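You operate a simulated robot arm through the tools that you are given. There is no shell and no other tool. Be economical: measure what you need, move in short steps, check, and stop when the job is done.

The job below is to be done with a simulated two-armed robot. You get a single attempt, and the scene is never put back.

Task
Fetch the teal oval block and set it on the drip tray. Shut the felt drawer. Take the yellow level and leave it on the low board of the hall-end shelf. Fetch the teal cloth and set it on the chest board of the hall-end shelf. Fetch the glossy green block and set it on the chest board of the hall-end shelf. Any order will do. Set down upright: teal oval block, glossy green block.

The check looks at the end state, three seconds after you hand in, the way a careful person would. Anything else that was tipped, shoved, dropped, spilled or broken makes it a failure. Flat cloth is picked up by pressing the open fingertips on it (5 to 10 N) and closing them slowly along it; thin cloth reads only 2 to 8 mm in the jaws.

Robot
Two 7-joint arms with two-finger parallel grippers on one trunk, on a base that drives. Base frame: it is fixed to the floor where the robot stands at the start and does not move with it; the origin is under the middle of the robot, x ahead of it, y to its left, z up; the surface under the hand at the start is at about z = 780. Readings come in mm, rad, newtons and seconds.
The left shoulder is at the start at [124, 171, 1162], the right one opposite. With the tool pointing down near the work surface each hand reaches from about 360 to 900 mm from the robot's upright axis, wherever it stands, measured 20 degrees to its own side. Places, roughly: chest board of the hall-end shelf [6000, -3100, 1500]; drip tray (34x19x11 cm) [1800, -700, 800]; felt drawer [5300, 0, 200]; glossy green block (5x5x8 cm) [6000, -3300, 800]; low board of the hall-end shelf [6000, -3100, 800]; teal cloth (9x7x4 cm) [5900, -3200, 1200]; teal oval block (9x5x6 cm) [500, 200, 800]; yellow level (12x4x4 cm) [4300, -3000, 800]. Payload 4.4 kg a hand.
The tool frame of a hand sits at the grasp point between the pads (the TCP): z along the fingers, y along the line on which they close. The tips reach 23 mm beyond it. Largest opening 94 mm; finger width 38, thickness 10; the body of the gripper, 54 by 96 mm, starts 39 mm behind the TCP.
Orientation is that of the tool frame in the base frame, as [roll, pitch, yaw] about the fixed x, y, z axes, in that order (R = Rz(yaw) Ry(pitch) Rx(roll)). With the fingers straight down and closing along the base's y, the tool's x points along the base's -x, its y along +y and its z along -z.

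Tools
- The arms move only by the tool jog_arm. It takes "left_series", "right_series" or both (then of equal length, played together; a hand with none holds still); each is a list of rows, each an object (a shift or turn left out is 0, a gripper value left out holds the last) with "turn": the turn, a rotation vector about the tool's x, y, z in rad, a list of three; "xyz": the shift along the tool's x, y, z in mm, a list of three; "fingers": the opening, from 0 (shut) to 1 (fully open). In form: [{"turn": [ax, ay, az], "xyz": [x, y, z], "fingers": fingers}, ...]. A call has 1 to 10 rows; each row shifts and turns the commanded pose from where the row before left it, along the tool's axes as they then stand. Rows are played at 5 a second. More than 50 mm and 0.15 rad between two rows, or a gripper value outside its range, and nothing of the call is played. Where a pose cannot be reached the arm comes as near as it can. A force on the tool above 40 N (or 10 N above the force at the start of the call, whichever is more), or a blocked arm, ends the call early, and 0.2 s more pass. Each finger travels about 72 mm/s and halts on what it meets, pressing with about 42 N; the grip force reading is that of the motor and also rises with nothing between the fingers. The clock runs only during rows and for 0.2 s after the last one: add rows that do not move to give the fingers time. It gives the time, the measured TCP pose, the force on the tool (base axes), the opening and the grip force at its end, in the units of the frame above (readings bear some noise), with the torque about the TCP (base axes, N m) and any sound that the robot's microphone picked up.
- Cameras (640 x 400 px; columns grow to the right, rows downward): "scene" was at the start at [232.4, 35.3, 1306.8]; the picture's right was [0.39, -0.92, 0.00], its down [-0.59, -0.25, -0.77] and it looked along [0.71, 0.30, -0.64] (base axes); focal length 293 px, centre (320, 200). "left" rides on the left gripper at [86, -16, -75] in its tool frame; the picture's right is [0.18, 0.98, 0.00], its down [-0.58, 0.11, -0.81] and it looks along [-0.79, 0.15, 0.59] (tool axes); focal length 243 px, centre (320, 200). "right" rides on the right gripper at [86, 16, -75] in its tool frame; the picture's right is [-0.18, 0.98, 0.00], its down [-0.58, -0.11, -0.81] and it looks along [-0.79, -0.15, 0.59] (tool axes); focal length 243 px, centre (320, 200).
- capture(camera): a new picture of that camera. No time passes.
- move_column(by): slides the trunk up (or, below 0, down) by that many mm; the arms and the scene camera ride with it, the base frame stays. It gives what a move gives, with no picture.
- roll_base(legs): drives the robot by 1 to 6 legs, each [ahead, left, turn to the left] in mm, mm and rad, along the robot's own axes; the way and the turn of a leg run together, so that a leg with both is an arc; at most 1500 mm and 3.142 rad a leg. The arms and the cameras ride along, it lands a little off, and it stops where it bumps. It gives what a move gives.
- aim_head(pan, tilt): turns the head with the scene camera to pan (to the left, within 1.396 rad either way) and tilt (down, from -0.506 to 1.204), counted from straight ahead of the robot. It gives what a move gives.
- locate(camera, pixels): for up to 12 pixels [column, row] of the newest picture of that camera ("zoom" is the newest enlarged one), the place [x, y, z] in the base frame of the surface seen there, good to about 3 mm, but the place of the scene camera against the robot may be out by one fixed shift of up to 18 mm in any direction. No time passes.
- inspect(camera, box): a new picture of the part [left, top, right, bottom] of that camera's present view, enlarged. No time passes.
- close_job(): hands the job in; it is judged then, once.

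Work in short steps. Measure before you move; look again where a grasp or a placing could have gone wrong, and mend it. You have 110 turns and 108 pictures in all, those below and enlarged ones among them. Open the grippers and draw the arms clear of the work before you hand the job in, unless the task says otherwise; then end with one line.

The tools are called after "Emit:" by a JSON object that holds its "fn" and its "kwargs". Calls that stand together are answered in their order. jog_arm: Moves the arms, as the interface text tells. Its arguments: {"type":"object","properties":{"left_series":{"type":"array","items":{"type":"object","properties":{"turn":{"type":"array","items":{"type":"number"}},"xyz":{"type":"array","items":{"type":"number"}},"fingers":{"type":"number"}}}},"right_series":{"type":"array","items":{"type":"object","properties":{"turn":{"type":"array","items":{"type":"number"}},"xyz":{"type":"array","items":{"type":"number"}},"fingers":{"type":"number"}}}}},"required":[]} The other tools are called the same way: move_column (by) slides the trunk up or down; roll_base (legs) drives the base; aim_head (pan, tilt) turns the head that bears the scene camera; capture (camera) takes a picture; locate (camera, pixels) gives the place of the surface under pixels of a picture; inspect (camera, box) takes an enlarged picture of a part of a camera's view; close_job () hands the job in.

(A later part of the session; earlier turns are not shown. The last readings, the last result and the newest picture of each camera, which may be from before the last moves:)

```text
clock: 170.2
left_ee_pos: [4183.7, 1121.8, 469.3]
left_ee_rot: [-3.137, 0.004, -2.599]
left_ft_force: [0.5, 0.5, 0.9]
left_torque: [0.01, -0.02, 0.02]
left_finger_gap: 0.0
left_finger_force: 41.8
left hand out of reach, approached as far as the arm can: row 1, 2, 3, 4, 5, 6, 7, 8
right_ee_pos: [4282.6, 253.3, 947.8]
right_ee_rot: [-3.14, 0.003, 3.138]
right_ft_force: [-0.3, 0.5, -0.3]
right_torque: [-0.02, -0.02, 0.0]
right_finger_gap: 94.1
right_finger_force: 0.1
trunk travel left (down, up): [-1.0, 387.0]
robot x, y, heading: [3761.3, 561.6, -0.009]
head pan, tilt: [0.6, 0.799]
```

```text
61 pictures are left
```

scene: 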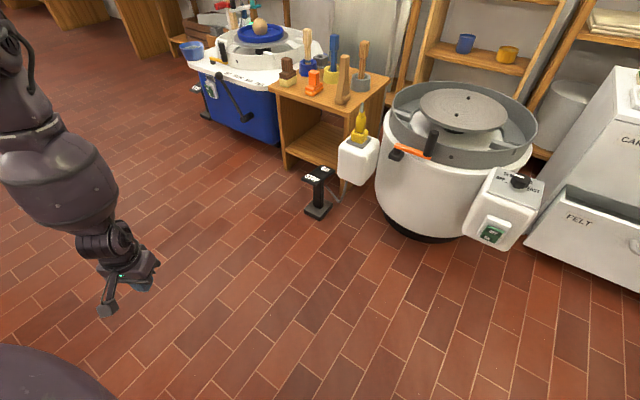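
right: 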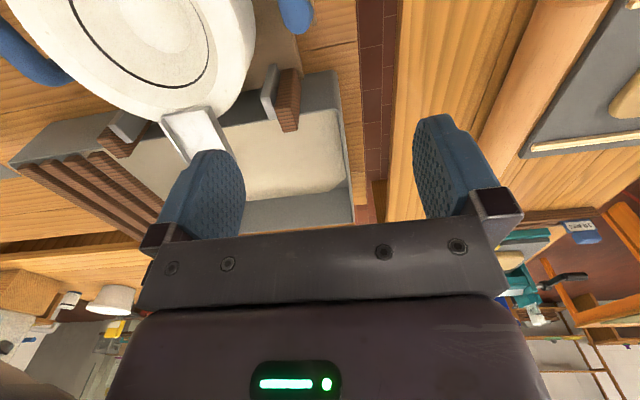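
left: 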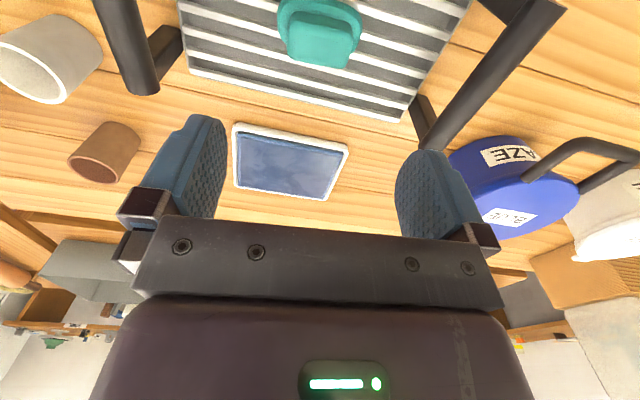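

Outward is worse, so inward and forward should be better. I raise the hand, square it up, then stretch the arm straight ahead before sweeping down.

Emit:
{"fn": "jog_arm", "kwargs": {"left_series": [{"xyz": [0, 0, -45], "turn": [0, 0, 0.11]}, {"xyz": [0, 0, -45], "turn": [0, 0, 0.11]}, {"xyz": [0, 0, -45], "turn": [0, 0, 0.11]}, {"xyz": [0, 0, -45], "turn": [0, 0, 0.11]}, {"xyz": [0, 0, -45], "turn": [0, 0, 0.11]}, {"xyz": [-45, -15, 0]}, {"xyz": [-45, -15, 0]}, {"xyz": [-45, -15, 0]}, {"xyz": [-45, -15, 0]}, {}]}}

Emit:
{"fn": "jog_arm", "kwargs": {"left_series": [{"turn": [0, -0.14, 0], "xyz": [-40, -25, 0]}, {"turn": [0, -0.14, 0], "xyz": [-40, -25, 0]}, {"turn": [0, -0.14, 0], "xyz": [-35, -25, 15]}, {"turn": [0, -0.14, 0], "xyz": [-35, -25, 15]}, {"turn": [0, -0.14, 0], "xyz": [-25, -25, 25]}, {"turn": [0, -0.14, 0], "xyz": [-25, -25, 30]}, {"turn": [0, -0.14, 0], "xyz": [-10, -25, 30]}, {"xyz": [-10, -25, 35]}, {"xyz": [-10, -25, 35]}, {}]}}

Emit:
{"fn": "capture", "kwargs": {"camera": "scene"}}

```text
clock: 172.4
left_ee_pos: [4359.3, 1064.8, 702.4]
left_ee_rot: [-3.134, 0.008, 3.135]
left_ft_force: [0.6, 0.4, 0.3]
left_torque: [0.0, -0.01, 0.0]
left_finger_gap: 0.0
left_finger_force: 42.4
right_ee_pos: [4284.0, 252.2, 947.7]
right_ee_rot: [-3.141, 0.004, 3.141]
right_ft_force: [-0.2, -0.7, -0.8]
right_torque: [-0.04, 0.02, 0.0]
right_finger_gap: 94.1
right_finger_force: 0.2
trunk travel left (down, up): [-1.0, 387.0]
robot x, y, heading: [3764.9, 559.3, -0.001]
head pan, tilt: [0.6, 0.799]
```

```text
clock: 174.6
left_ee_pos: [4677.8, 870.2, 654.8]
left_ee_rot: [-3.131, 0.99, -3.14]
left_ft_force: [0.4, -0.1, -0.2]
left_torque: [0.0, 0.01, 0.02]
left_finger_gap: 0.0
left_finger_force: 41.9
left hand out of reach, approached as far as the arm can: row 2, 3, 9
right_ee_pos: [4281.1, 252.3, 948.5]
right_ee_rot: [-3.14, 0.005, 3.14]
right_ft_force: [0.1, -0.5, 0.6]
right_torque: [0.04, -0.01, -0.01]
right_finger_gap: 94.2
right_finger_force: 0.1
trunk travel left (down, up): [-1.0, 387.0]
robot x, y, heading: [3762.9, 559.9, -0.003]
head pan, tilt: [0.6, 0.799]
```

```text
60 pictures are left
```

scene: 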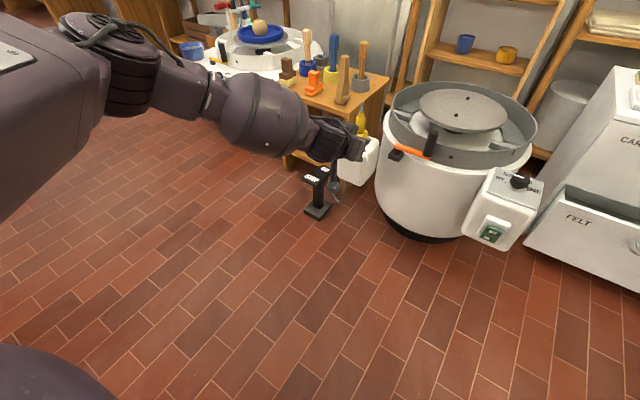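

I raise, move further inward and stretch out, and then sweep down.

Emit:
{"fn": "jog_arm", "kwargs": {"left_series": [{"xyz": [-30, -28, -20]}, {"xyz": [-30, -28, -20]}, {"xyz": [-30, -28, -20]}, {"xyz": [-30, -28, -20]}, {"xyz": [-10, -40, 15]}, {"xyz": [-10, -40, 15]}, {"xyz": [-10, -40, 15]}, {"xyz": [-10, -20, 20]}, {}]}}

Emit:
{"fn": "jog_arm", "kwargs": {"left_series": [{"xyz": [37, 0, 20]}, {"xyz": [37, 0, 20]}, {"xyz": [38, 0, 15]}, {"xyz": [40, 0, 12]}, {"xyz": [40, 0, 8]}, {"xyz": [42, 0, 5]}, {"xyz": [42, 0, 0]}, {}]}}

Emit:
{"fn": "capture", "kwargs": {"camera": "scene"}}

```text
clock: 176.6
left_ee_pos: [4678.1, 770.6, 790.1]
left_ee_rot: [-3.129, 0.987, -3.137]
left_ft_force: [-1.0, 0.3, 0.6]
left_torque: [-0.02, 0.04, 0.0]
left_finger_gap: 0.2
left_finger_force: 42.1
left hand out of reach, approached as far as the arm can: row 4, 5, 6, 7, 8
right_ee_pos: [4282.6, 252.2, 948.1]
right_ee_rot: [-3.14, 0.001, 3.141]
right_ft_force: [0.1, 0.2, -0.4]
right_torque: [0.0, 0.0, 0.01]
right_finger_gap: 94.2
right_finger_force: 0.1
trunk travel left (down, up): [-1.0, 387.0]
robot x, y, heading: [3764.1, 560.1, -0.002]
head pan, tilt: [0.6, 0.799]
```

```text
clock: 178.4
left_ee_pos: [4552.8, 841.9, 570.4]
left_ee_rot: [-3.129, 0.99, -3.138]
left_ft_force: [0.6, 0.2, -0.1]
left_torque: [-0.01, 0.02, 0.0]
left_finger_gap: 0.0
left_finger_force: 41.8
left hand out of reach, approached as far as the arm can: row 1, 2, 3, 4, 5, 6, 7
right_ee_pos: [4282.7, 252.1, 948.3]
right_ee_rot: [-3.141, 0.003, 3.14]
right_ft_force: [0.2, 0.7, -0.6]
right_torque: [0.01, -0.03, -0.03]
right_finger_gap: 93.7
right_finger_force: 0.2
trunk travel left (down, up): [-1.0, 387.0]
robot x, y, heading: [3765.1, 560.4, -0.003]
head pan, tilt: [0.6, 0.799]
```

```text
59 pictures are left
```

scene: 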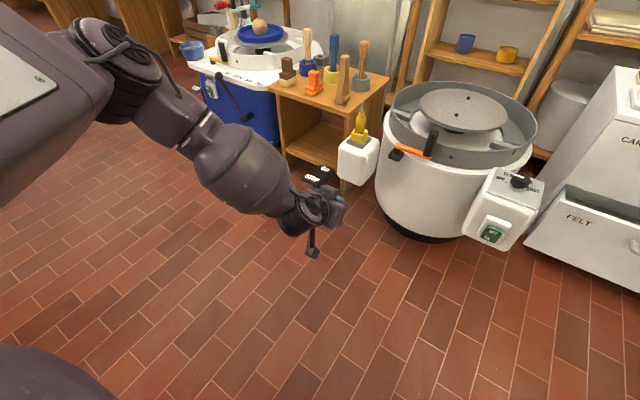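

The left arm is stuck in an outward-elbow branch. The right arm began in a different posture, so I test how low it can go here.

Emit:
{"fn": "jog_arm", "kwargs": {"right_series": [{"xyz": [-20, 20, 30], "fingers": 0}, {"xyz": [-20, 20, 30]}, {"xyz": [-20, 20, 30]}, {"xyz": [-20, 20, 30]}, {"xyz": [0, 0, 48]}, {"xyz": [0, 0, 48]}, {"xyz": [0, 0, 48]}, {"xyz": [0, 0, 48]}, {"xyz": [0, 0, 48]}, {}]}}

Emit:
{"fn": "aim_head", "kwargs": {"pan": -0.6, "tilt": 0.8}}

Emit:
{"fn": "capture", "kwargs": {"camera": "scene"}}

```text
clock: 180.6
left_ee_pos: [4552.7, 841.9, 570.7]
left_ee_rot: [-3.13, 0.989, -3.138]
left_ft_force: [-0.1, 0.1, -0.5]
left_torque: [-0.03, 0.02, 0.02]
left_finger_gap: 0.1
left_finger_force: 41.4
right_ee_pos: [4365.6, 333.3, 588.7]
right_ee_rot: [-3.141, 0.003, 3.139]
right_ft_force: [0.1, -0.9, -0.3]
right_torque: [0.03, -0.02, -0.03]
right_finger_gap: 0.0
right_finger_force: 41.6
trunk travel left (down, up): [-1.0, 387.0]
robot x, y, heading: [3764.1, 561.9, -0.002]
head pan, tilt: [0.6, 0.799]
```

```text
clock: 182.0
left_ee_pos: [4552.9, 840.8, 570.8]
left_ee_rot: [-3.13, 0.986, -3.136]
left_ft_force: [-0.4, 0.3, -0.8]
left_torque: [-0.01, 0.02, -0.01]
left_finger_gap: 0.0
left_finger_force: 41.8
right_ee_pos: [4365.4, 333.4, 589.2]
right_ee_rot: [3.142, 0.004, 3.139]
right_ft_force: [-0.4, 0.1, -0.1]
right_torque: [-0.02, 0.02, -0.02]
right_finger_gap: 0.1
right_finger_force: 42.3
trunk travel left (down, up): [-1.0, 387.0]
robot x, y, heading: [3764.0, 557.2, -0.004]
head pan, tilt: [-0.6, 0.799]
```

```text
58 pictures are left
```

scene: 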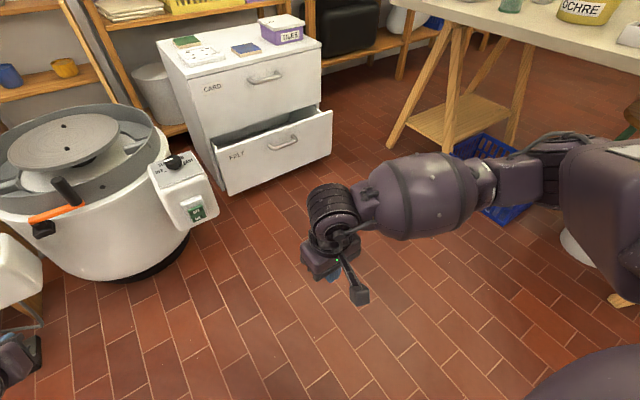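

The right arm came down easily to z 589 without trouble. I continue down.

Emit:
{"fn": "jog_arm", "kwargs": {"right_series": [{"xyz": [0, 0, 48]}, {"xyz": [0, 0, 48]}, {"xyz": [0, 0, 48]}, {"xyz": [0, 0, 48]}, {"xyz": [0, 0, 48]}, {"xyz": [0, 0, 48]}, {}]}}

```text
clock: 183.6
left_ee_pos: [4553.3, 841.0, 570.7]
left_ee_rot: [-3.13, 0.989, -3.139]
left_ft_force: [0.6, -0.2, 0.0]
left_torque: [0.04, 0.01, 0.0]
left_finger_gap: 0.0
left_finger_force: 41.4
right_ee_pos: [4365.4, 330.3, 300.5]
right_ee_rot: [-3.14, 0.002, 3.14]
right_ft_force: [0.9, -0.2, -0.1]
right_torque: [0.0, 0.02, 0.0]
right_finger_gap: 0.0
right_finger_force: 41.7
trunk travel left (down, up): [-1.0, 387.0]
robot x, y, heading: [3761.0, 561.8, 0.001]
head pan, tilt: [-0.6, 0.799]
```

The right arm reaches z 300 easily, so I'll push with it. I tilt its fingers a little forward and raise the left hand out of the way.

Emit:
{"fn": "jog_arm", "kwargs": {"left_series": [{"xyz": [-37, 0, -24]}, {"xyz": [-37, 0, -24]}, {"xyz": [-37, 0, -24]}, {"xyz": [-37, 0, -24]}, {"xyz": [-37, 0, -24]}, {"xyz": [-37, 0, -24]}, {"xyz": [-37, 0, -24]}, {"xyz": [-37, 0, -24]}, {}], "right_series": [{"turn": [0, -0.1, 0]}, {"turn": [0, -0.1, 0]}, {"turn": [0, -0.1, 0]}, {"turn": [0, -0.1, 0]}, {}, {}, {}, {}, {}]}}

Emit:
{"fn": "jog_arm", "kwargs": {"left_series": [{"turn": [0, 0.14, 0], "xyz": [0, 0, -40]}, {"turn": [0, 0.14, 0], "xyz": [0, 0, -40]}, {"turn": [0, 0.14, 0], "xyz": [0, 0, -40]}, {"turn": [0, 0.14, 0], "xyz": [10, 0, -30]}, {"turn": [0, 0.14, 0], "xyz": [20, 0, -30]}, {"turn": [0, 0.14, 0], "xyz": [30, 0, 0]}, {"turn": [0, 0.14, 0], "xyz": [40, 0, 0]}, {"xyz": [40, 0, 0]}, {}]}}

```text
clock: 185.6
left_ee_pos: [4554.0, 843.5, 923.7]
left_ee_rot: [-3.131, 0.987, -3.139]
left_ft_force: [-0.1, 0.4, -0.6]
left_torque: [0.0, -0.01, -0.01]
left_finger_gap: 0.0
left_finger_force: 42.0
right_ee_pos: [4366.9, 329.4, 299.5]
right_ee_rot: [-3.141, 0.304, 3.139]
right_ft_force: [0.3, 0.3, 0.3]
right_torque: [-0.01, 0.02, 0.0]
right_finger_gap: 0.0
right_finger_force: 42.3
right hand out of reach, approached as far as the arm can: row 4
trunk travel left (down, up): [-1.0, 387.0]
robot x, y, heading: [3766.8, 557.4, -0.003]
head pan, tilt: [-0.6, 0.799]
```

```text
clock: 187.6
left_ee_pos: [4303.7, 844.6, 1025.7]
left_ee_rot: [-3.137, 0.007, 3.134]
left_ft_force: [0.1, 0.5, -0.2]
left_torque: [0.03, 0.01, -0.01]
left_finger_gap: 0.1
left_finger_force: 42.1
right_ee_pos: [4366.5, 330.1, 299.5]
right_ee_rot: [-3.138, 0.302, 3.139]
right_ft_force: [0.0, 0.3, 0.1]
right_torque: [0.0, 0.03, -0.01]
right_finger_gap: 0.1
right_finger_force: 41.9
trunk travel left (down, up): [-1.0, 387.0]
robot x, y, heading: [3765.9, 560.7, -0.002]
head pan, tilt: [-0.6, 0.799]
```

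The posture is good. I drive towards the cabinet, keeping the right hand at y≈-130 beside the handle.

Emit:
{"fn": "roll_base", "kwargs": {"legs": [[600, -460, 0], [160, 0, 0]]}}

Emit:
{"fn": "aim_head", "kwargs": {"pan": -0.2, "tilt": 0.8}}

Emit:
{"fn": "capture", "kwargs": {"camera": "scene"}}

```text
clock: 193.2
left_ee_pos: [5062.1, 360.1, 1026.5]
left_ee_rot: [-3.135, 0.007, 3.119]
left_ft_force: [0.7, -0.4, 0.4]
left_torque: [-0.02, 0.02, 0.0]
left_finger_gap: 0.1
left_finger_force: 42.4
right_ee_pos: [5116.1, -156.6, 300.3]
right_ee_rot: [-3.139, 0.302, 3.123]
right_ft_force: [0.7, -0.1, 0.2]
right_torque: [0.02, 0.03, 0.01]
right_finger_gap: 0.0
right_finger_force: 42.4
trunk travel left (down, up): [-1.0, 387.0]
robot x, y, heading: [4518.1, 80.3, -0.02]
head pan, tilt: [-0.6, 0.799]
```

```text
clock: 194.1
left_ee_pos: [5062.6, 359.7, 1028.6]
left_ee_rot: [-3.136, 0.007, 3.119]
left_ft_force: [0.2, 0.1, -0.3]
left_torque: [-0.02, 0.04, 0.01]
left_finger_gap: 0.1
left_finger_force: 41.8
right_ee_pos: [5115.4, -155.3, 299.5]
right_ee_rot: [-3.141, 0.304, 3.125]
right_ft_force: [-0.2, -0.5, -0.3]
right_torque: [0.0, 0.02, 0.02]
right_finger_gap: 0.0
right_finger_force: 41.9
trunk travel left (down, up): [-1.0, 387.0]
robot x, y, heading: [4517.8, 85.5, -0.017]
head pan, tilt: [-0.201, 0.799]
```

```text
57 pictures are left
```

scene: 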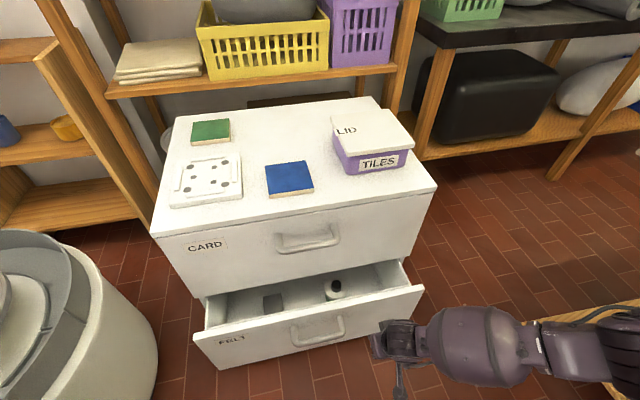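

The fingers are beside the handle, about 75 mm short of the front. I drive 60 mm closer, then push with the arm.

Emit:
{"fn": "roll_base", "kwargs": {"legs": [[65, 0, 0.017]]}}

Emit:
{"fn": "jog_arm", "kwargs": {"right_series": [{"xyz": [-14, 0, 4.5]}, {"xyz": [-14, 0, 4.5]}, {"xyz": [-14, 0, 4.5]}, {"xyz": [-14, 0, 4.5]}, {"xyz": [-14, 0, 4.5]}, {"xyz": [-14, 0, 4.5]}, {}]}}

Emit:
{"fn": "capture", "kwargs": {"camera": "scene"}}

```text
clock: 195.1
left_ee_pos: [5122.4, 368.2, 1026.1]
left_ee_rot: [-3.135, 0.007, 3.136]
left_ft_force: [0.6, 0.1, 0.0]
left_torque: [-0.01, 0.0, -0.04]
left_finger_gap: 0.0
left_finger_force: 42.0
right_ee_pos: [5184.1, -146.1, 298.4]
right_ee_rot: [-3.138, 0.302, -3.141]
right_ft_force: [0.0, 0.0, -0.3]
right_torque: [-0.02, -0.01, -0.03]
right_finger_gap: 0.1
right_finger_force: 41.6
trunk travel left (down, up): [-1.0, 387.0]
robot x, y, heading: [4580.1, 80.5, -0.005]
head pan, tilt: [-0.201, 0.799]
```

```text
clock: 196.7
left_ee_pos: [5121.6, 369.4, 1026.4]
left_ee_rot: [-3.135, 0.009, 3.136]
left_ft_force: [0.4, -0.3, -0.6]
left_torque: [-0.02, -0.02, 0.01]
left_finger_gap: 0.0
left_finger_force: 42.4
right_ee_pos: [5272.3, -143.8, 299.5]
right_ee_rot: [-3.14, 0.304, 3.141]
right_ft_force: [0.0, 0.1, 0.0]
right_torque: [0.02, -0.01, -0.01]
right_finger_gap: 0.0
right_finger_force: 42.0
trunk travel left (down, up): [-1.0, 387.0]
robot x, y, heading: [4582.2, 83.7, -0.004]
head pan, tilt: [-0.201, 0.799]
```

```text
56 pictures are left
```

scene: 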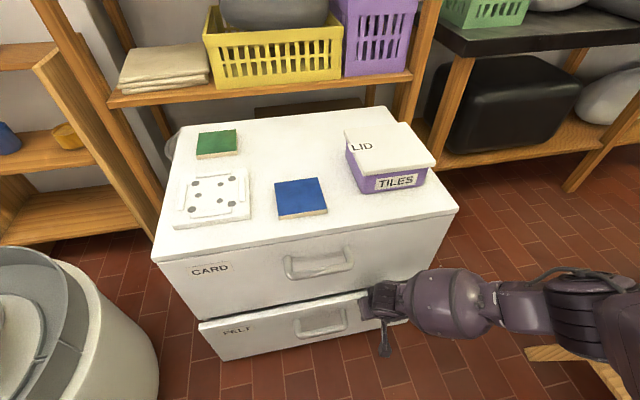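

The drawer is sliding in with little resistance. I keep pushing until it stops.

Emit:
{"fn": "jog_arm", "kwargs": {"right_series": [{"xyz": [-8, 0, 2.5]}, {"xyz": [-8, 0, 2.5]}, {"xyz": [-8, 0, 2.5]}, {"xyz": [-5, 0, 1.5]}, {"xyz": [-5, 0, 1.5]}, {"xyz": [-5, 0, 1.5]}, {}]}}

Emit:
{"fn": "capture", "kwargs": {"camera": "scene"}}

```text
clock: 197.4
left_ee_pos: [5121.8, 368.2, 1026.0]
left_ee_rot: [-3.136, 0.007, 3.133]
left_ft_force: [-0.2, -0.1, -0.1]
left_torque: [0.03, 0.02, -0.04]
left_finger_gap: 0.1
left_finger_force: 42.0
right_ee_pos: [5287.2, -144.2, 295.4]
right_ee_rot: [-3.14, 0.291, -3.14]
right_ft_force: [-4.0, 0.7, 0.3]
right_torque: [-0.04, -0.24, -0.07]
right_finger_gap: 0.1
right_finger_force: 41.9
trunk travel left (down, up): [-1.0, 387.0]
robot x, y, heading: [4584.8, 83.3, -0.0]
head pan, tilt: [-0.201, 0.799]
stopped in row 3 (right hand): the force on the tool passed its limit at 52 N (the readings are from after the stop); the commanded pose is now the measured one
```

```text
55 pictures are left
```

scene: 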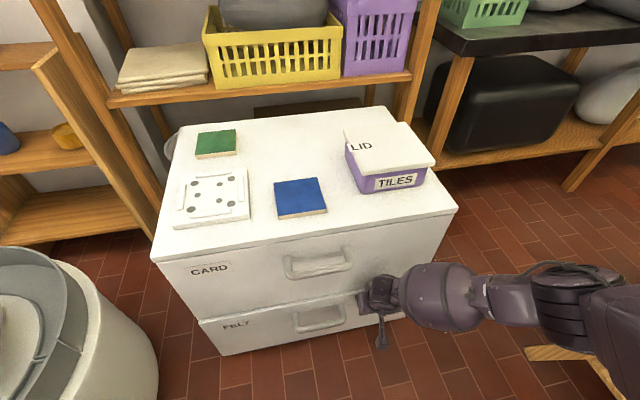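

Resistance rose to 52 N. I compare the two drawer fronts.

Emit:
{"fn": "locate", "kwargs": {"camera": "scene", "pixels": [[270, 340], [270, 330], [270, 290], [340, 285], [255, 280], [235, 345]]}}

Emit:
{"fn": "inspect", "kwargs": {"camera": "scene", "box": [180, 240, 420, 380]}}

```text
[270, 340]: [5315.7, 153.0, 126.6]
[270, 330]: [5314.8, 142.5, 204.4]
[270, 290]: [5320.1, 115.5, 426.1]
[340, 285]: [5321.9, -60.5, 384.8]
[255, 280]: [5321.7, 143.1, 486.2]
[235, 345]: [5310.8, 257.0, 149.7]
```

```text
2.67 times, centred on (300, 310) of scene
```

zoom: 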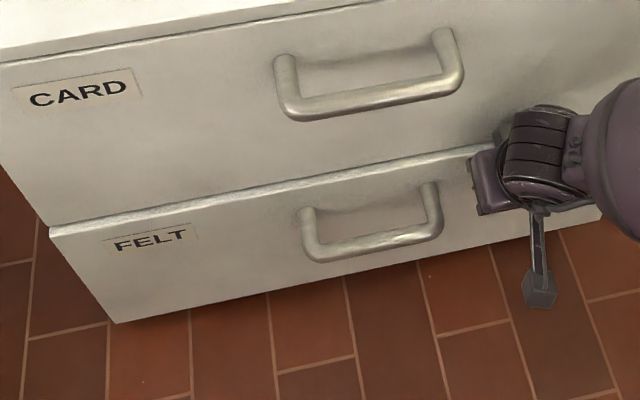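

About 6–8 mm remains. I back off, lower the fingertips 60 mm, and push again lower on the front.

Emit:
{"fn": "jog_arm", "kwargs": {"right_series": [{"xyz": [25, 0, -8]}, {"xyz": [9, 0, 29]}, {"xyz": [9, 0, 29]}, {}, {"xyz": [-14, 0, 4]}, {"xyz": [-10, 0, 3]}, {"xyz": [-8, 0, 2.5]}, {"xyz": [-6, 0, 2]}, {"xyz": [-6, 0, 2]}, {}]}}

Emit:
{"fn": "capture", "kwargs": {"camera": "scene"}}

Emit:
{"fn": "locate", "kwargs": {"camera": "scene", "pixels": [[270, 340], [270, 330], [270, 290], [340, 285], [255, 280], [235, 345]]}}

```text
clock: 199.1
left_ee_pos: [5122.3, 367.2, 1025.3]
left_ee_rot: [-3.135, 0.007, 3.136]
left_ft_force: [0.1, 0.7, -0.4]
left_torque: [0.01, 0.02, 0.0]
left_finger_gap: 0.0
left_finger_force: 42.3
right_ee_pos: [5286.9, -145.8, 232.0]
right_ee_rot: [-3.139, 0.282, -3.137]
right_ft_force: [-2.5, 0.1, -1.1]
right_torque: [0.0, -0.1, -0.05]
right_finger_gap: 0.0
right_finger_force: 42.3
trunk travel left (down, up): [-1.0, 387.0]
robot x, y, heading: [4580.1, 79.9, -0.003]
head pan, tilt: [-0.201, 0.799]
stopped in row 8 (right hand): the force on the tool passed its limit at 51 N (the readings are from after the stop); the commanded pose is now the measured one
```

```text
53 pictures are left
```

scene: 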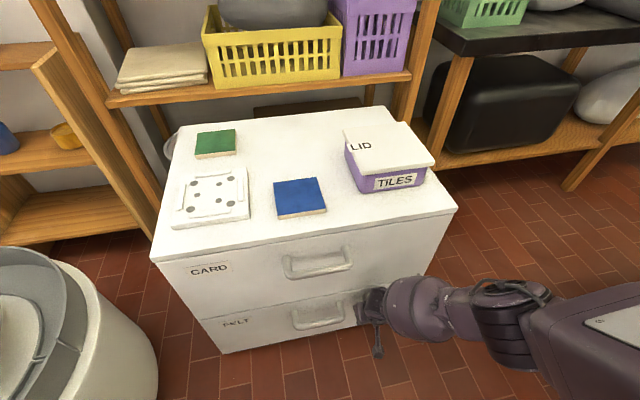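

```text
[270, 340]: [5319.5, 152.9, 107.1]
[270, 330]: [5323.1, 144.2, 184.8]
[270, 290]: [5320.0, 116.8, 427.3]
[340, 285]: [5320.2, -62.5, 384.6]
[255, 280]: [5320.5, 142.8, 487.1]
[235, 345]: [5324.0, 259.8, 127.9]
```

The drawer is flush now. I back off, raise the right hand, level it, and head back to open floor.

Emit:
{"fn": "roll_base", "kwargs": {"legs": [[-200, 0, 0]]}}

Emit:
{"fn": "jog_arm", "kwargs": {"right_series": [{"turn": [0, 0.14, 0], "xyz": [0, 0, -45]}, {"turn": [0, 0.14, 0], "xyz": [0, 0, -45]}, {"xyz": [0, 0, -48]}, {"xyz": [0, 0, -48]}, {"xyz": [0, 0, -48]}, {"xyz": [0, 0, -48]}, {"xyz": [0, 0, -48]}, {"xyz": [0, 0, -48]}, {"xyz": [0, 0, -48]}, {"xyz": [0, 0, -48]}]}}

Emit:
{"fn": "jog_arm", "kwargs": {"right_series": [{"xyz": [0, 0, -48], "fingers": 1}, {"xyz": [0, 0, -48]}, {"xyz": [0, 0, -48]}, {"xyz": [0, 0, -48]}, {"xyz": [0, 0, -48]}, {}], "left_series": [{"fingers": 1}, {}, {}, {}, {}, {}]}}

Emit:
{"fn": "roll_base", "kwargs": {"legs": [[-1400, 150, 0], [0, 0, -1.57]]}}

Emit:
{"fn": "move_column", "kwargs": {"by": 200}}

Emit:
{"fn": "aim_head", "kwargs": {"pan": 0.25, "tilt": 0.35}}

Emit:
{"fn": "capture", "kwargs": {"camera": "scene"}}

```text
clock: 200.7
left_ee_pos: [4924.9, 368.5, 1028.2]
left_ee_rot: [-3.135, 0.009, 3.136]
left_ft_force: [-0.4, -0.6, -0.6]
left_torque: [-0.05, 0.04, 0.08]
left_finger_gap: 0.0
left_finger_force: 42.2
right_ee_pos: [5092.8, -142.9, 234.4]
right_ee_rot: [-3.14, 0.284, -3.137]
right_ft_force: [0.1, 1.0, 1.0]
right_torque: [-0.02, -0.02, 0.0]
right_finger_gap: 0.1
right_finger_force: 41.7
trunk travel left (down, up): [-1.0, 387.0]
robot x, y, heading: [4386.0, 83.4, 0.001]
head pan, tilt: [-0.201, 0.799]
```

```text
clock: 202.9
left_ee_pos: [4925.4, 369.8, 1027.0]
left_ee_rot: [-3.137, 0.009, 3.136]
left_ft_force: [-0.4, 0.6, 0.6]
left_torque: [-0.02, -0.03, -0.04]
left_finger_gap: 0.0
left_finger_force: 42.2
right_ee_pos: [5072.4, -142.1, 706.7]
right_ee_rot: [-3.141, 0.003, -3.136]
right_ft_force: [0.3, 0.6, 0.1]
right_torque: [-0.04, 0.02, -0.01]
right_finger_gap: 0.0
right_finger_force: 41.7
trunk travel left (down, up): [-1.0, 387.0]
robot x, y, heading: [4384.5, 84.0, 0.001]
head pan, tilt: [-0.201, 0.799]
```

```text
clock: 204.3
left_ee_pos: [4925.1, 369.1, 1026.4]
left_ee_rot: [-3.136, 0.006, 3.138]
left_ft_force: [0.5, 0.1, -0.4]
left_torque: [0.06, 0.06, -0.03]
left_finger_gap: 94.0
left_finger_force: 0.1
right_ee_pos: [5071.3, -142.4, 943.6]
right_ee_rot: [-3.14, 0.003, -3.136]
right_ft_force: [0.2, -0.5, -0.6]
right_torque: [0.02, 0.01, -0.03]
right_finger_gap: 93.8
right_finger_force: 0.1
trunk travel left (down, up): [-1.0, 387.0]
robot x, y, heading: [4387.3, 82.9, -0.001]
head pan, tilt: [-0.201, 0.799]
```

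```text
clock: 215.0
left_ee_pos: [3305.2, -312.8, 1025.9]
left_ee_rot: [-3.137, 0.009, 1.576]
left_ft_force: [-0.1, -0.5, 0.4]
left_torque: [0.0, -0.02, -0.02]
left_finger_gap: 94.0
left_finger_force: 0.0
right_ee_pos: [2796.2, -464.9, 943.9]
right_ee_rot: [-3.14, 0.005, 1.589]
right_ft_force: [-0.6, 0.0, 0.4]
right_torque: [0.0, -0.05, -0.02]
right_finger_gap: 94.3
right_finger_force: 0.1
trunk travel left (down, up): [-1.0, 387.0]
robot x, y, heading: [3013.5, 223.6, -1.564]
head pan, tilt: [-0.201, 0.799]
```

```text
clock: 217.2
left_ee_pos: [3306.2, -314.7, 1225.6]
left_ee_rot: [-3.137, 0.005, 1.576]
left_ft_force: [0.4, 0.0, -0.8]
left_torque: [0.04, 0.0, 0.0]
left_finger_gap: 93.9
left_finger_force: 0.0
right_ee_pos: [2796.7, -465.6, 1142.2]
right_ee_rot: [-3.14, 0.002, 1.588]
right_ft_force: [0.1, 0.0, -0.5]
right_torque: [0.02, 0.03, 0.01]
right_finger_gap: 94.2
right_finger_force: 0.1
trunk travel left (down, up): [-201.0, 187.0]
robot x, y, heading: [3013.3, 220.3, -1.562]
head pan, tilt: [-0.201, 0.799]
```

```text
clock: 218.1
left_ee_pos: [3305.9, -313.7, 1227.5]
left_ee_rot: [-3.139, 0.009, 1.576]
left_ft_force: [0.0, 0.2, 0.3]
left_torque: [0.02, 0.03, 0.0]
left_finger_gap: 93.9
left_finger_force: 0.0
right_ee_pos: [2797.5, -465.1, 1144.1]
right_ee_rot: [-3.141, 0.005, 1.588]
right_ft_force: [-0.2, -0.3, -0.2]
right_torque: [0.01, -0.01, 0.0]
right_finger_gap: 94.0
right_finger_force: 0.1
trunk travel left (down, up): [-201.0, 187.0]
robot x, y, heading: [3014.9, 225.9, -1.559]
head pan, tilt: [0.25, 0.351]
```

```text
52 pictures are left
```

scene: 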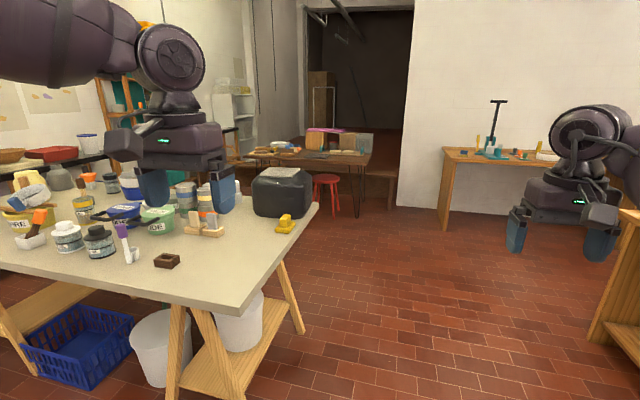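

The way towards the hall end is open. I measure the beige table corner, the brown bench, and what lies on it.

Emit:
{"fn": "locate", "kwargs": {"camera": "scene", "pixels": [[238, 308], [316, 208], [300, 155], [370, 160], [357, 213], [325, 205], [250, 157], [600, 330], [100, 120], [395, 180]]}}

Emit:
{"fn": "inspect", "kwargs": {"camera": "scene", "box": [225, 110, 385, 210]}}

```text
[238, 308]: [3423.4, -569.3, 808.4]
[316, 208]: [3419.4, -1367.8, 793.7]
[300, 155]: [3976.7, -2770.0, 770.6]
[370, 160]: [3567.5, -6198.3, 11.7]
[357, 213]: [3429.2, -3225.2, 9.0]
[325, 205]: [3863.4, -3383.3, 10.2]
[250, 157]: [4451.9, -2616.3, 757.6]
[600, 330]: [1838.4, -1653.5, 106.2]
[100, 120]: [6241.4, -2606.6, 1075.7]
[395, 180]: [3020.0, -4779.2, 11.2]
```

```text
4.00 times, centred on (305, 160) of scene
```

zoom: 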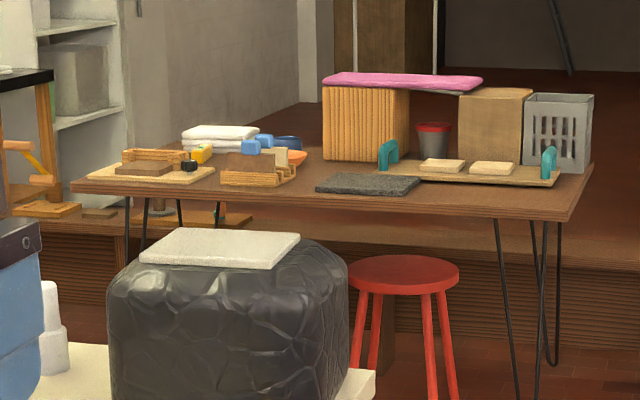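

The bench and corridor are clear to read. I shift right, drive down past the beige table, then turn left to face along the corridor.

Emit:
{"fn": "roll_base", "kwargs": {"legs": [[200, -250, 0], [1400, 0, 0], [630, 0, 0], [0, 0, 1.56]]}}

Emit:
{"fn": "aim_head", "kwargs": {"pan": -0.2, "tilt": 0.4}}

Emit:
{"fn": "capture", "kwargs": {"camera": "scene"}}

```text
clock: 234.2
left_ee_pos: [3320.4, -1698.5, 1226.0]
left_ee_rot: [-3.135, 0.009, 3.125]
left_ft_force: [-0.4, -0.2, -0.6]
left_torque: [0.03, -0.01, 0.01]
left_finger_gap: 93.9
left_finger_force: 0.1
right_ee_pos: [3457.0, -2211.5, 1144.1]
right_ee_rot: [-3.14, 0.005, 3.133]
right_ft_force: [-0.9, 1.0, -1.1]
right_torque: [0.03, 0.01, 0.02]
right_finger_gap: 94.3
right_finger_force: 0.2
trunk travel left (down, up): [-201.0, 187.0]
robot x, y, heading: [2778.0, -1977.1, -0.013]
head pan, tilt: [0.25, 0.351]
```

```text
clock: 235.1
left_ee_pos: [3318.8, -1698.2, 1227.0]
left_ee_rot: [-3.136, 0.008, 3.124]
left_ft_force: [0.5, 0.4, -0.8]
left_torque: [0.03, 0.01, -0.01]
left_finger_gap: 94.0
left_finger_force: 0.2
right_ee_pos: [3459.1, -2211.4, 1143.8]
right_ee_rot: [-3.141, 0.005, 3.132]
right_ft_force: [-0.9, 0.0, -0.4]
right_torque: [0.03, -0.02, -0.02]
right_finger_gap: 94.0
right_finger_force: 0.0
trunk travel left (down, up): [-201.0, 187.0]
robot x, y, heading: [2774.8, -1979.3, -0.017]
head pan, tilt: [-0.201, 0.4]
```

```text
50 pictures are left
```

scene: 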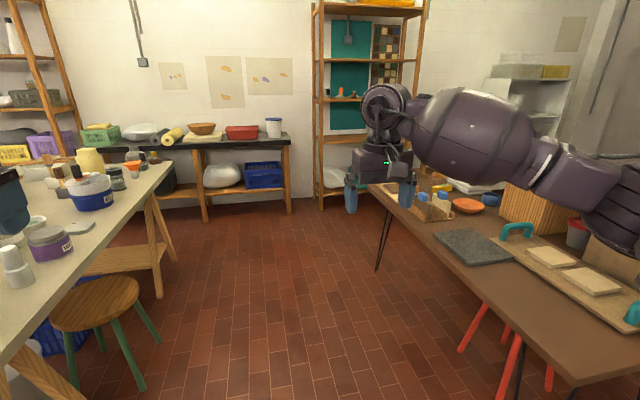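

The corridor is clear apart from a stool by each table. I check their positions.

Emit:
{"fn": "locate", "kwargs": {"camera": "scene", "pixels": [[142, 388], [462, 345], [378, 268], [152, 297], [320, 205], [400, 205], [440, 187], [575, 380]]}}

Emit:
{"fn": "inspect", "kwargs": {"camera": "scene", "box": [360, 150, 520, 250]}}

```text
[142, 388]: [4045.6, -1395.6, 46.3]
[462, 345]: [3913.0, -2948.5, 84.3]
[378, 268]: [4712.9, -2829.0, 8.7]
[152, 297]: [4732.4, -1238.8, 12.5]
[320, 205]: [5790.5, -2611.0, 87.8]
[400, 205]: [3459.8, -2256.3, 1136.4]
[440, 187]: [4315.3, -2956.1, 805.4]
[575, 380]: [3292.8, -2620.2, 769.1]
```

```text
4.00 times, centred on (440, 200) of scene
```

zoom: 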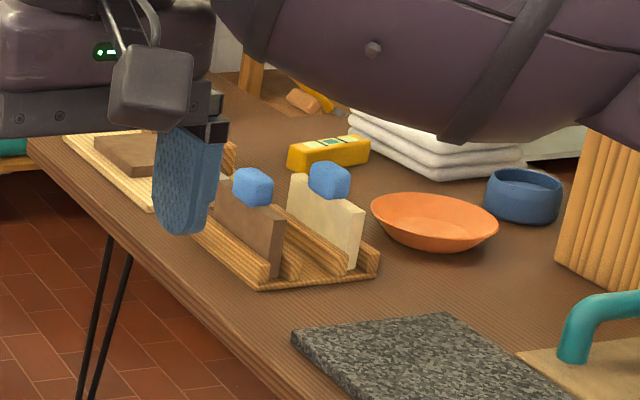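

The yellow level lies at about (4315,-2956). I drive along the corridor and turn to face the bench there.

Emit:
{"fn": "roll_base", "kwargs": {"legs": [[1500, 0, 0.017], [290, -20, 0], [0, 0, -1.571]]}}

Emit:
{"fn": "aim_head", "kwargs": {"pan": -0.3, "tilt": 0.6}}

Emit:
{"fn": "capture", "kwargs": {"camera": "scene"}}

```text
clock: 248.1
left_ee_pos: [4866.0, -2586.7, 1228.2]
left_ee_rot: [-3.137, 0.007, 1.539]
left_ft_force: [0.4, -0.3, -0.4]
left_torque: [-0.03, -0.04, 0.0]
left_finger_gap: 93.8
left_finger_force: 0.0
right_ee_pos: [4351.6, -2718.9, 1144.3]
right_ee_rot: [-3.139, 0.006, 1.548]
right_ft_force: [0.2, 0.1, 0.2]
right_torque: [-0.01, 0.0, 0.01]
right_finger_gap: 94.1
right_finger_force: 0.0
trunk travel left (down, up): [-201.0, 187.0]
robot x, y, heading: [4593.9, -2038.1, -1.598]
head pan, tilt: [-0.201, 0.4]
```

```text
clock: 248.9
left_ee_pos: [4865.9, -2585.2, 1227.0]
left_ee_rot: [-3.136, 0.009, 1.539]
left_ft_force: [-0.8, -0.3, -0.5]
left_torque: [0.02, -0.01, 0.03]
left_finger_gap: 94.0
left_finger_force: 0.1
right_ee_pos: [4352.0, -2718.2, 1144.2]
right_ee_rot: [-3.14, 0.006, 1.548]
right_ft_force: [0.5, -0.3, -0.2]
right_torque: [0.01, 0.0, -0.01]
right_finger_gap: 94.0
right_finger_force: 0.0
trunk travel left (down, up): [-201.0, 187.0]
robot x, y, heading: [4591.0, -2035.8, -1.599]
head pan, tilt: [-0.3, 0.6]
```

```text
48 pictures are left
```

scene: 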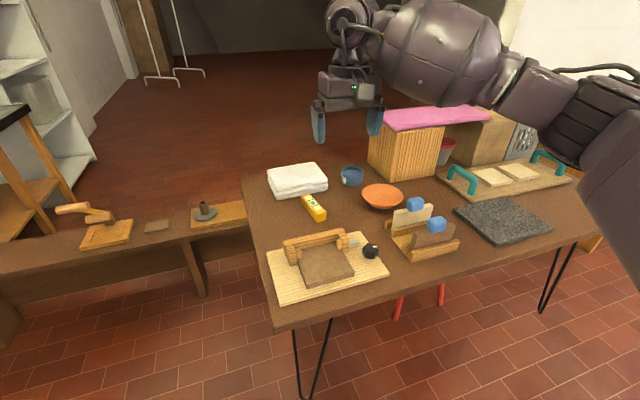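

The level is at (313,207), its long side running towards the towel. I measure it and its neighbours.

Emit:
{"fn": "inspect", "kwargs": {"camera": "scene", "box": [250, 150, 410, 250]}}

Emit:
{"fn": "locate", "kwargs": {"camera": "scene", "pixels": [[306, 198], [320, 214], [313, 205], [327, 190], [340, 205], [295, 210], [370, 195], [352, 185], [318, 240], [290, 320], [345, 240]]}}

```text
4.00 times, centred on (330, 200) of scene
```

zoom: 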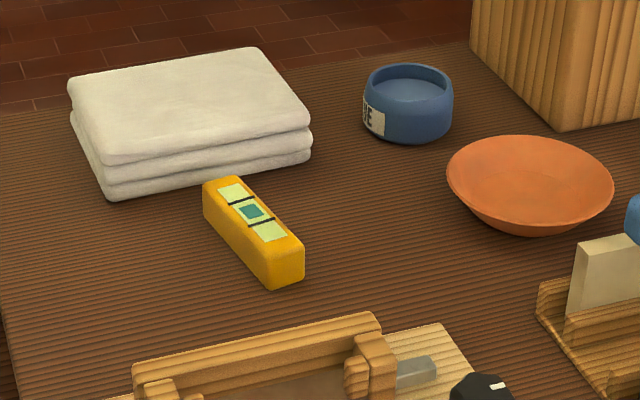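

```text
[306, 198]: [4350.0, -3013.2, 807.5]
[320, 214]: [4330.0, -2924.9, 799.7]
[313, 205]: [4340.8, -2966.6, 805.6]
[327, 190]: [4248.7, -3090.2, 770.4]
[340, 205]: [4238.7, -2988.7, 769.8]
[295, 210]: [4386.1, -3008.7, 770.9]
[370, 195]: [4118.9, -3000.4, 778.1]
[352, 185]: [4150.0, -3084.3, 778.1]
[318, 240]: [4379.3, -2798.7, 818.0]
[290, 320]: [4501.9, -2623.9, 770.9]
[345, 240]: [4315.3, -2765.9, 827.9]
```

I refine the level's axis in the enlarged picture.

Emit:
{"fn": "locate", "kwargs": {"camera": "zoom", "pixels": [[222, 185], [285, 248], [238, 180], [302, 240], [205, 190], [268, 252], [252, 212]]}}

Emit:
{"fn": "roll_base", "kwargs": {"legs": [[180, 0, 0.028]]}}

Emit:
{"fn": "move_column", "kwargs": {"by": -100}}

Emit:
{"fn": "capture", "kwargs": {"camera": "right"}}

```text
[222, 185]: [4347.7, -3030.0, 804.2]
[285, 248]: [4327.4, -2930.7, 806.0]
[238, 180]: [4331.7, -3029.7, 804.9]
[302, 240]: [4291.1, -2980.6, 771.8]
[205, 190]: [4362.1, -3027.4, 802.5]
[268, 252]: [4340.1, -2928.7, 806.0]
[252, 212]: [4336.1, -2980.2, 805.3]
```

```text
clock: 250.4
left_ee_pos: [4878.5, -2760.6, 1226.8]
left_ee_rot: [-3.137, 0.008, 1.565]
left_ft_force: [0.5, 0.2, -0.4]
left_torque: [0.03, -0.02, 0.01]
left_finger_gap: 93.9
left_finger_force: 0.0
right_ee_pos: [4368.0, -2906.4, 1142.9]
right_ee_rot: [-3.139, 0.005, 1.576]
right_ft_force: [0.3, -0.6, -0.2]
right_torque: [-0.04, 0.01, 0.02]
right_finger_gap: 93.8
right_finger_force: 0.0
trunk travel left (down, up): [-201.0, 187.0]
robot x, y, heading: [4592.8, -2224.6, -1.571]
head pan, tilt: [-0.3, 0.6]
```

```text
clock: 251.7
left_ee_pos: [4878.4, -2757.8, 1129.4]
left_ee_rot: [-3.136, 0.013, 1.566]
left_ft_force: [-1.0, 0.0, 0.6]
left_torque: [-0.04, 0.02, -0.02]
left_finger_gap: 93.8
left_finger_force: 0.0
right_ee_pos: [4366.7, -2904.6, 1046.7]
right_ee_rot: [-3.139, 0.012, 1.577]
right_ft_force: [0.4, -0.4, 0.0]
right_torque: [0.02, 0.0, 0.01]
right_finger_gap: 93.8
right_finger_force: 0.1
trunk travel left (down, up): [-101.0, 287.0]
robot x, y, heading: [4593.4, -2219.5, -1.574]
head pan, tilt: [-0.3, 0.6]
```

```text
46 pictures are left
```

right: 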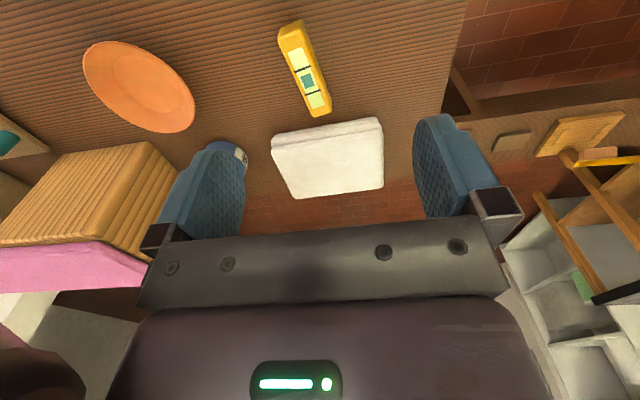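

I measure the level through the right wrist camera.

Emit:
{"fn": "locate", "kwargs": {"camera": "right", "pixels": [[293, 38], [322, 105], [307, 78], [300, 60], [330, 108], [345, 70], [330, 130]]}}

```text
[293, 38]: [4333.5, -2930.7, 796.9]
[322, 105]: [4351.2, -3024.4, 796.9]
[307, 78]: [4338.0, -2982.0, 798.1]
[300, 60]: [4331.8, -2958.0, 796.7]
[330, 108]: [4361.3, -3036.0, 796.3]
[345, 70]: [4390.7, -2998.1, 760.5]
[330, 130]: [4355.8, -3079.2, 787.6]
```

The level's centre is about (4340,-2979), top z 797. I align over it, descend halfway, and look.

Emit:
{"fn": "jog_arm", "kwargs": {"right_series": [{"xyz": [-35, -14, 0]}, {"xyz": [-35, -14, 0]}, {"turn": [0, 0, -0.1]}, {"turn": [0, 0, -0.095]}, {"xyz": [0, 0, 45]}, {"xyz": [0, 0, 45]}, {"xyz": [0, 0, 45]}, {"xyz": [0, 0, 30]}, {}]}}

Emit:
{"fn": "capture", "kwargs": {"camera": "right"}}

```text
clock: 253.7
left_ee_pos: [4878.4, -2758.8, 1127.2]
left_ee_rot: [-3.136, 0.008, 1.567]
left_ft_force: [-1.0, 0.0, 0.1]
left_torque: [0.0, 0.01, 0.02]
left_finger_gap: 93.9
left_finger_force: 0.0
right_ee_pos: [4340.2, -2977.4, 880.5]
right_ee_rot: [-3.139, 0.005, 1.773]
right_ft_force: [-0.1, -0.1, 0.4]
right_torque: [0.0, -0.02, 0.0]
right_finger_gap: 94.1
right_finger_force: 0.1
trunk travel left (down, up): [-101.0, 287.0]
robot x, y, heading: [4587.7, -2219.8, -1.57]
head pan, tilt: [-0.3, 0.6]
```

```text
45 pictures are left
```

right: 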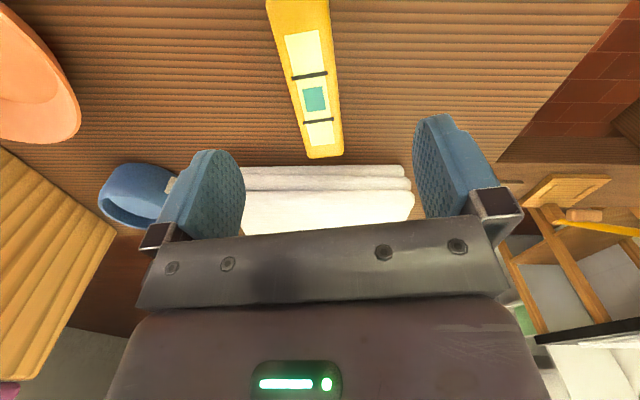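

It is well aligned. I descend to z≈788, close, and lift.

Emit:
{"fn": "jog_arm", "kwargs": {"right_series": [{"xyz": [0, 0, 45]}, {"xyz": [0, 0, 35]}, {"xyz": [0, 0, 12]}, {}, {"fingers": 0.2}, {}, {}, {}, {}]}}

Emit:
{"fn": "jog_arm", "kwargs": {"right_series": [{"xyz": [0, 0, -30]}, {"xyz": [0, 0, -45]}, {"xyz": [0, 0, -45]}, {"xyz": [0, 0, -45]}, {"xyz": [0, 0, -45]}, {}]}}

Emit:
{"fn": "capture", "kwargs": {"camera": "right"}}

```text
clock: 255.7
left_ee_pos: [4877.6, -2760.5, 1127.2]
left_ee_rot: [-3.137, 0.009, 1.566]
left_ft_force: [0.1, -0.5, 0.7]
left_torque: [0.04, 0.01, -0.02]
left_finger_gap: 94.2
left_finger_force: 0.2
right_ee_pos: [4339.7, -2977.6, 787.9]
right_ee_rot: [-3.139, 0.005, 1.773]
right_ft_force: [0.2, -0.7, -0.9]
right_torque: [0.02, -0.01, 0.0]
right_finger_gap: 33.2
right_finger_force: 41.9
trunk travel left (down, up): [-101.0, 287.0]
robot x, y, heading: [4594.8, -2220.0, -1.574]
head pan, tilt: [-0.3, 0.6]
```

```text
clock: 257.1
left_ee_pos: [4878.1, -2760.3, 1126.5]
left_ee_rot: [-3.137, 0.008, 1.568]
left_ft_force: [-0.6, -0.3, 0.1]
left_torque: [0.03, 0.03, 0.01]
left_finger_gap: 93.9
left_finger_force: 0.1
right_ee_pos: [4339.3, -2975.4, 996.1]
right_ee_rot: [-3.14, 0.005, 1.771]
right_ft_force: [0.5, 0.4, -1.2]
right_torque: [0.0, 0.02, 0.0]
right_finger_gap: 33.8
right_finger_force: 42.2
trunk travel left (down, up): [-101.0, 287.0]
robot x, y, heading: [4589.2, -2222.1, -1.573]
head pan, tilt: [-0.3, 0.6]
```

```text
44 pictures are left
```

right: 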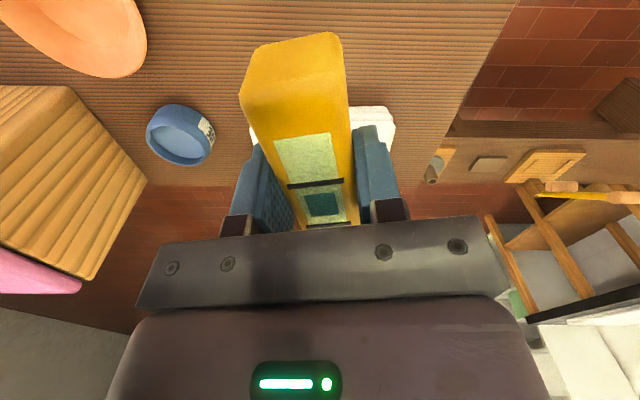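

The level is held (gap 33.8 mm). I back off, turn to face +x, and look at the shelf.

Emit:
{"fn": "roll_base", "kwargs": {"legs": [[-250, 0, 0], [0, 0, 1.571]]}}

Emit:
{"fn": "aim_head", "kwargs": {"pan": -0.55, "tilt": 0.3}}

Emit:
{"fn": "capture", "kwargs": {"camera": "scene"}}

```text
clock: 262.8
left_ee_pos: [5128.6, -1669.9, 1127.3]
left_ee_rot: [-3.136, 0.009, -3.135]
left_ft_force: [0.6, 0.3, -0.4]
left_torque: [-0.02, 0.0, 0.01]
left_finger_gap: 93.9
left_finger_force: 0.1
right_ee_pos: [5347.9, -2206.6, 995.9]
right_ee_rot: [-3.139, 0.005, -2.928]
right_ft_force: [1.1, -0.1, -1.2]
right_torque: [-0.02, 0.01, -0.01]
right_finger_gap: 33.7
right_finger_force: 42.3
trunk travel left (down, up): [-101.0, 287.0]
robot x, y, heading: [4592.9, -1963.3, 0.013]
head pan, tilt: [-0.3, 0.6]
```

```text
clock: 263.6
left_ee_pos: [5128.1, -1668.5, 1127.2]
left_ee_rot: [-3.137, 0.008, -3.135]
left_ft_force: [0.1, -0.8, -0.3]
left_torque: [-0.03, -0.01, 0.0]
left_finger_gap: 93.9
left_finger_force: 0.1
right_ee_pos: [5347.7, -2208.4, 996.9]
right_ee_rot: [-3.138, 0.005, -2.928]
right_ft_force: [-0.6, -0.1, -1.1]
right_torque: [0.01, 0.01, 0.03]
right_finger_gap: 33.5
right_finger_force: 42.0
trunk travel left (down, up): [-101.0, 287.0]
robot x, y, heading: [4591.6, -1963.2, 0.007]
head pan, tilt: [-0.55, 0.3]
```

```text
43 pictures are left
```

scene: 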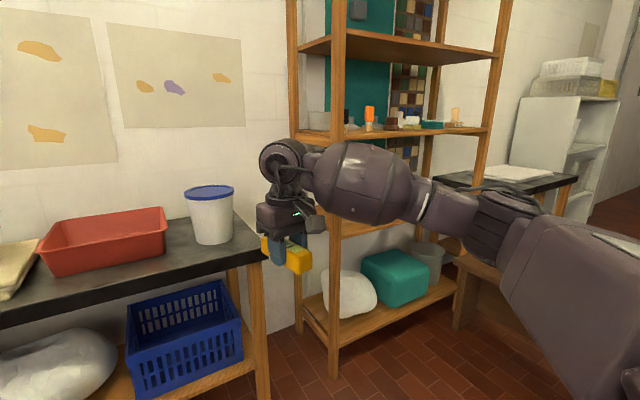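

The shelf stands ahead-right and the arm hides part of it. I locate its posts and look at the floor in front of it.

Emit:
{"fn": "locate", "kwargs": {"camera": "scene", "pixels": [[333, 360], [455, 320], [395, 300], [338, 130], [485, 128], [435, 124], [500, 50], [345, 50], [245, 240], [560, 180], [480, 275], [370, 120]]}}

Emit:
{"fn": "aim_head", "kwargs": {"pan": -0.95, "tilt": 0.7}}

Emit:
{"fn": "capture", "kwargs": {"camera": "scene"}}

```text
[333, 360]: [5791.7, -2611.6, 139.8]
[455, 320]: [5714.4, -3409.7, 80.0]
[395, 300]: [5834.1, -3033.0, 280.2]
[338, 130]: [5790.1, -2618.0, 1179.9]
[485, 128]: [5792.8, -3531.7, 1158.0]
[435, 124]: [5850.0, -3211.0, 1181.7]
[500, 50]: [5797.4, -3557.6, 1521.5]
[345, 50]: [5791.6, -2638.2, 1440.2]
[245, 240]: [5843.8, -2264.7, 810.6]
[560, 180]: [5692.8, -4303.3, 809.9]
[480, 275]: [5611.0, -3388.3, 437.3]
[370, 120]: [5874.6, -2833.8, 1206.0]
```

```text
clock: 264.5
left_ee_pos: [5127.8, -1669.3, 1126.3]
left_ee_rot: [-3.135, 0.01, -3.134]
left_ft_force: [0.1, 0.0, 0.6]
left_torque: [0.04, 0.01, 0.05]
left_finger_gap: 94.1
left_finger_force: 0.1
right_ee_pos: [5348.2, -2207.3, 997.8]
right_ee_rot: [-3.136, 0.005, -2.931]
right_ft_force: [-0.2, -0.3, -0.7]
right_torque: [0.02, -0.05, -0.02]
right_finger_gap: 33.2
right_finger_force: 42.4
trunk travel left (down, up): [-101.0, 287.0]
robot x, y, heading: [4597.9, -1961.2, 0.007]
head pan, tilt: [-0.949, 0.7]
```

```text
42 pictures are left
```

scene: 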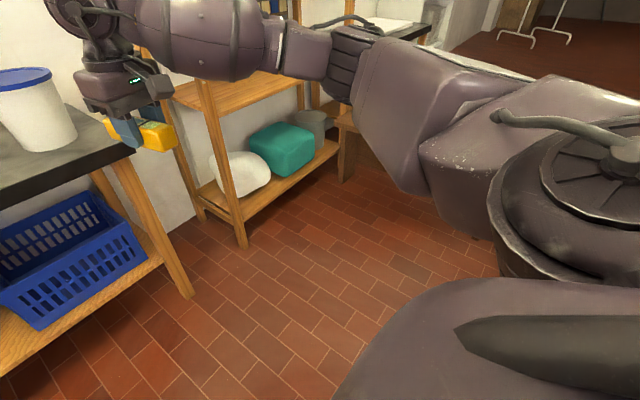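

Shelf posts stand at x≈5790 (y -2611 and -3560); the teal cloth is near (5850,-3211) on the 1170 board. I pull both hands in before sliding sideways in front of the shelf.

Emit:
{"fn": "jog_arm", "kwargs": {"right_series": [{"xyz": [45, 10, 0]}, {"xyz": [45, 10, 0]}, {"xyz": [45, 10, 0]}, {"xyz": [45, 10, 0]}, {"xyz": [45, 10, 0]}, {}], "left_series": [{"xyz": [40, 0, 0]}, {"xyz": [40, 0, 0]}, {"xyz": [40, 0, 0]}, {"xyz": [20, 0, 0]}, {}, {}]}}

Emit:
{"fn": "roll_base", "kwargs": {"legs": [[430, -100, 0], [0, -450, 0]]}}

Emit:
{"fn": "aim_head", "kwargs": {"pan": -0.9, "tilt": 0.5}}

Emit:
{"fn": "capture", "kwargs": {"camera": "scene"}}

```text
clock: 265.9
left_ee_pos: [4987.8, -1670.5, 1124.6]
left_ee_rot: [-3.137, 0.006, -3.135]
left_ft_force: [-0.5, 0.5, 0.3]
left_torque: [-0.01, -0.04, 0.02]
left_finger_gap: 94.0
left_finger_force: 0.1
right_ee_pos: [5118.5, -2207.0, 994.6]
right_ee_rot: [-3.138, 0.002, -2.932]
right_ft_force: [0.4, 0.8, -1.5]
right_torque: [-0.02, 0.04, -0.03]
right_finger_gap: 33.8
right_finger_force: 42.2
trunk travel left (down, up): [-101.0, 287.0]
robot x, y, heading: [4590.3, -1960.3, 0.008]
head pan, tilt: [-0.949, 0.7]
```

```text
clock: 272.7
left_ee_pos: [5427.2, -2214.7, 1127.1]
left_ee_rot: [-3.137, 0.011, -3.125]
left_ft_force: [0.3, -0.2, 0.2]
left_torque: [0.0, -0.01, -0.02]
left_finger_gap: 94.0
left_finger_force: 0.1
right_ee_pos: [5562.4, -2750.7, 995.2]
right_ee_rot: [-3.138, 0.004, -2.921]
right_ft_force: [0.0, 0.6, -1.3]
right_torque: [-0.03, 0.02, 0.08]
right_finger_gap: 33.6
right_finger_force: 42.1
trunk travel left (down, up): [-101.0, 287.0]
robot x, y, heading: [5033.2, -2512.0, 0.019]
head pan, tilt: [-0.949, 0.7]
```

```text
clock: 273.4
left_ee_pos: [5428.2, -2214.4, 1125.2]
left_ee_rot: [-3.136, 0.008, -3.126]
left_ft_force: [-0.7, 0.3, 0.7]
left_torque: [0.02, 0.02, 0.01]
left_finger_gap: 93.9
left_finger_force: 0.0
right_ee_pos: [5562.0, -2750.2, 994.6]
right_ee_rot: [-3.138, 0.004, -2.921]
right_ft_force: [-0.6, 0.3, -1.8]
right_torque: [0.02, -0.01, 0.0]
right_finger_gap: 33.4
right_finger_force: 41.8
trunk travel left (down, up): [-101.0, 287.0]
robot x, y, heading: [5036.4, -2510.0, 0.017]
head pan, tilt: [-0.901, 0.499]
```

```text
41 pictures are left
```

scene: 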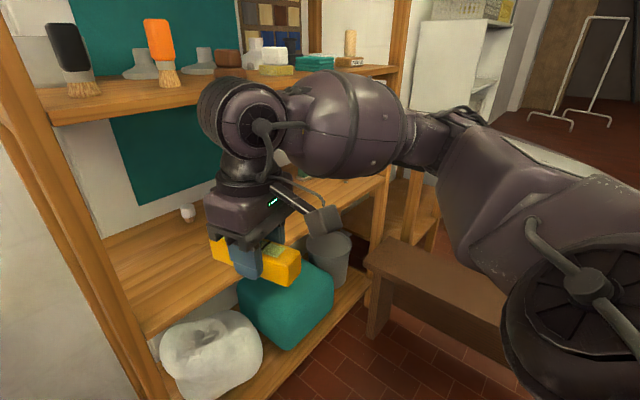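

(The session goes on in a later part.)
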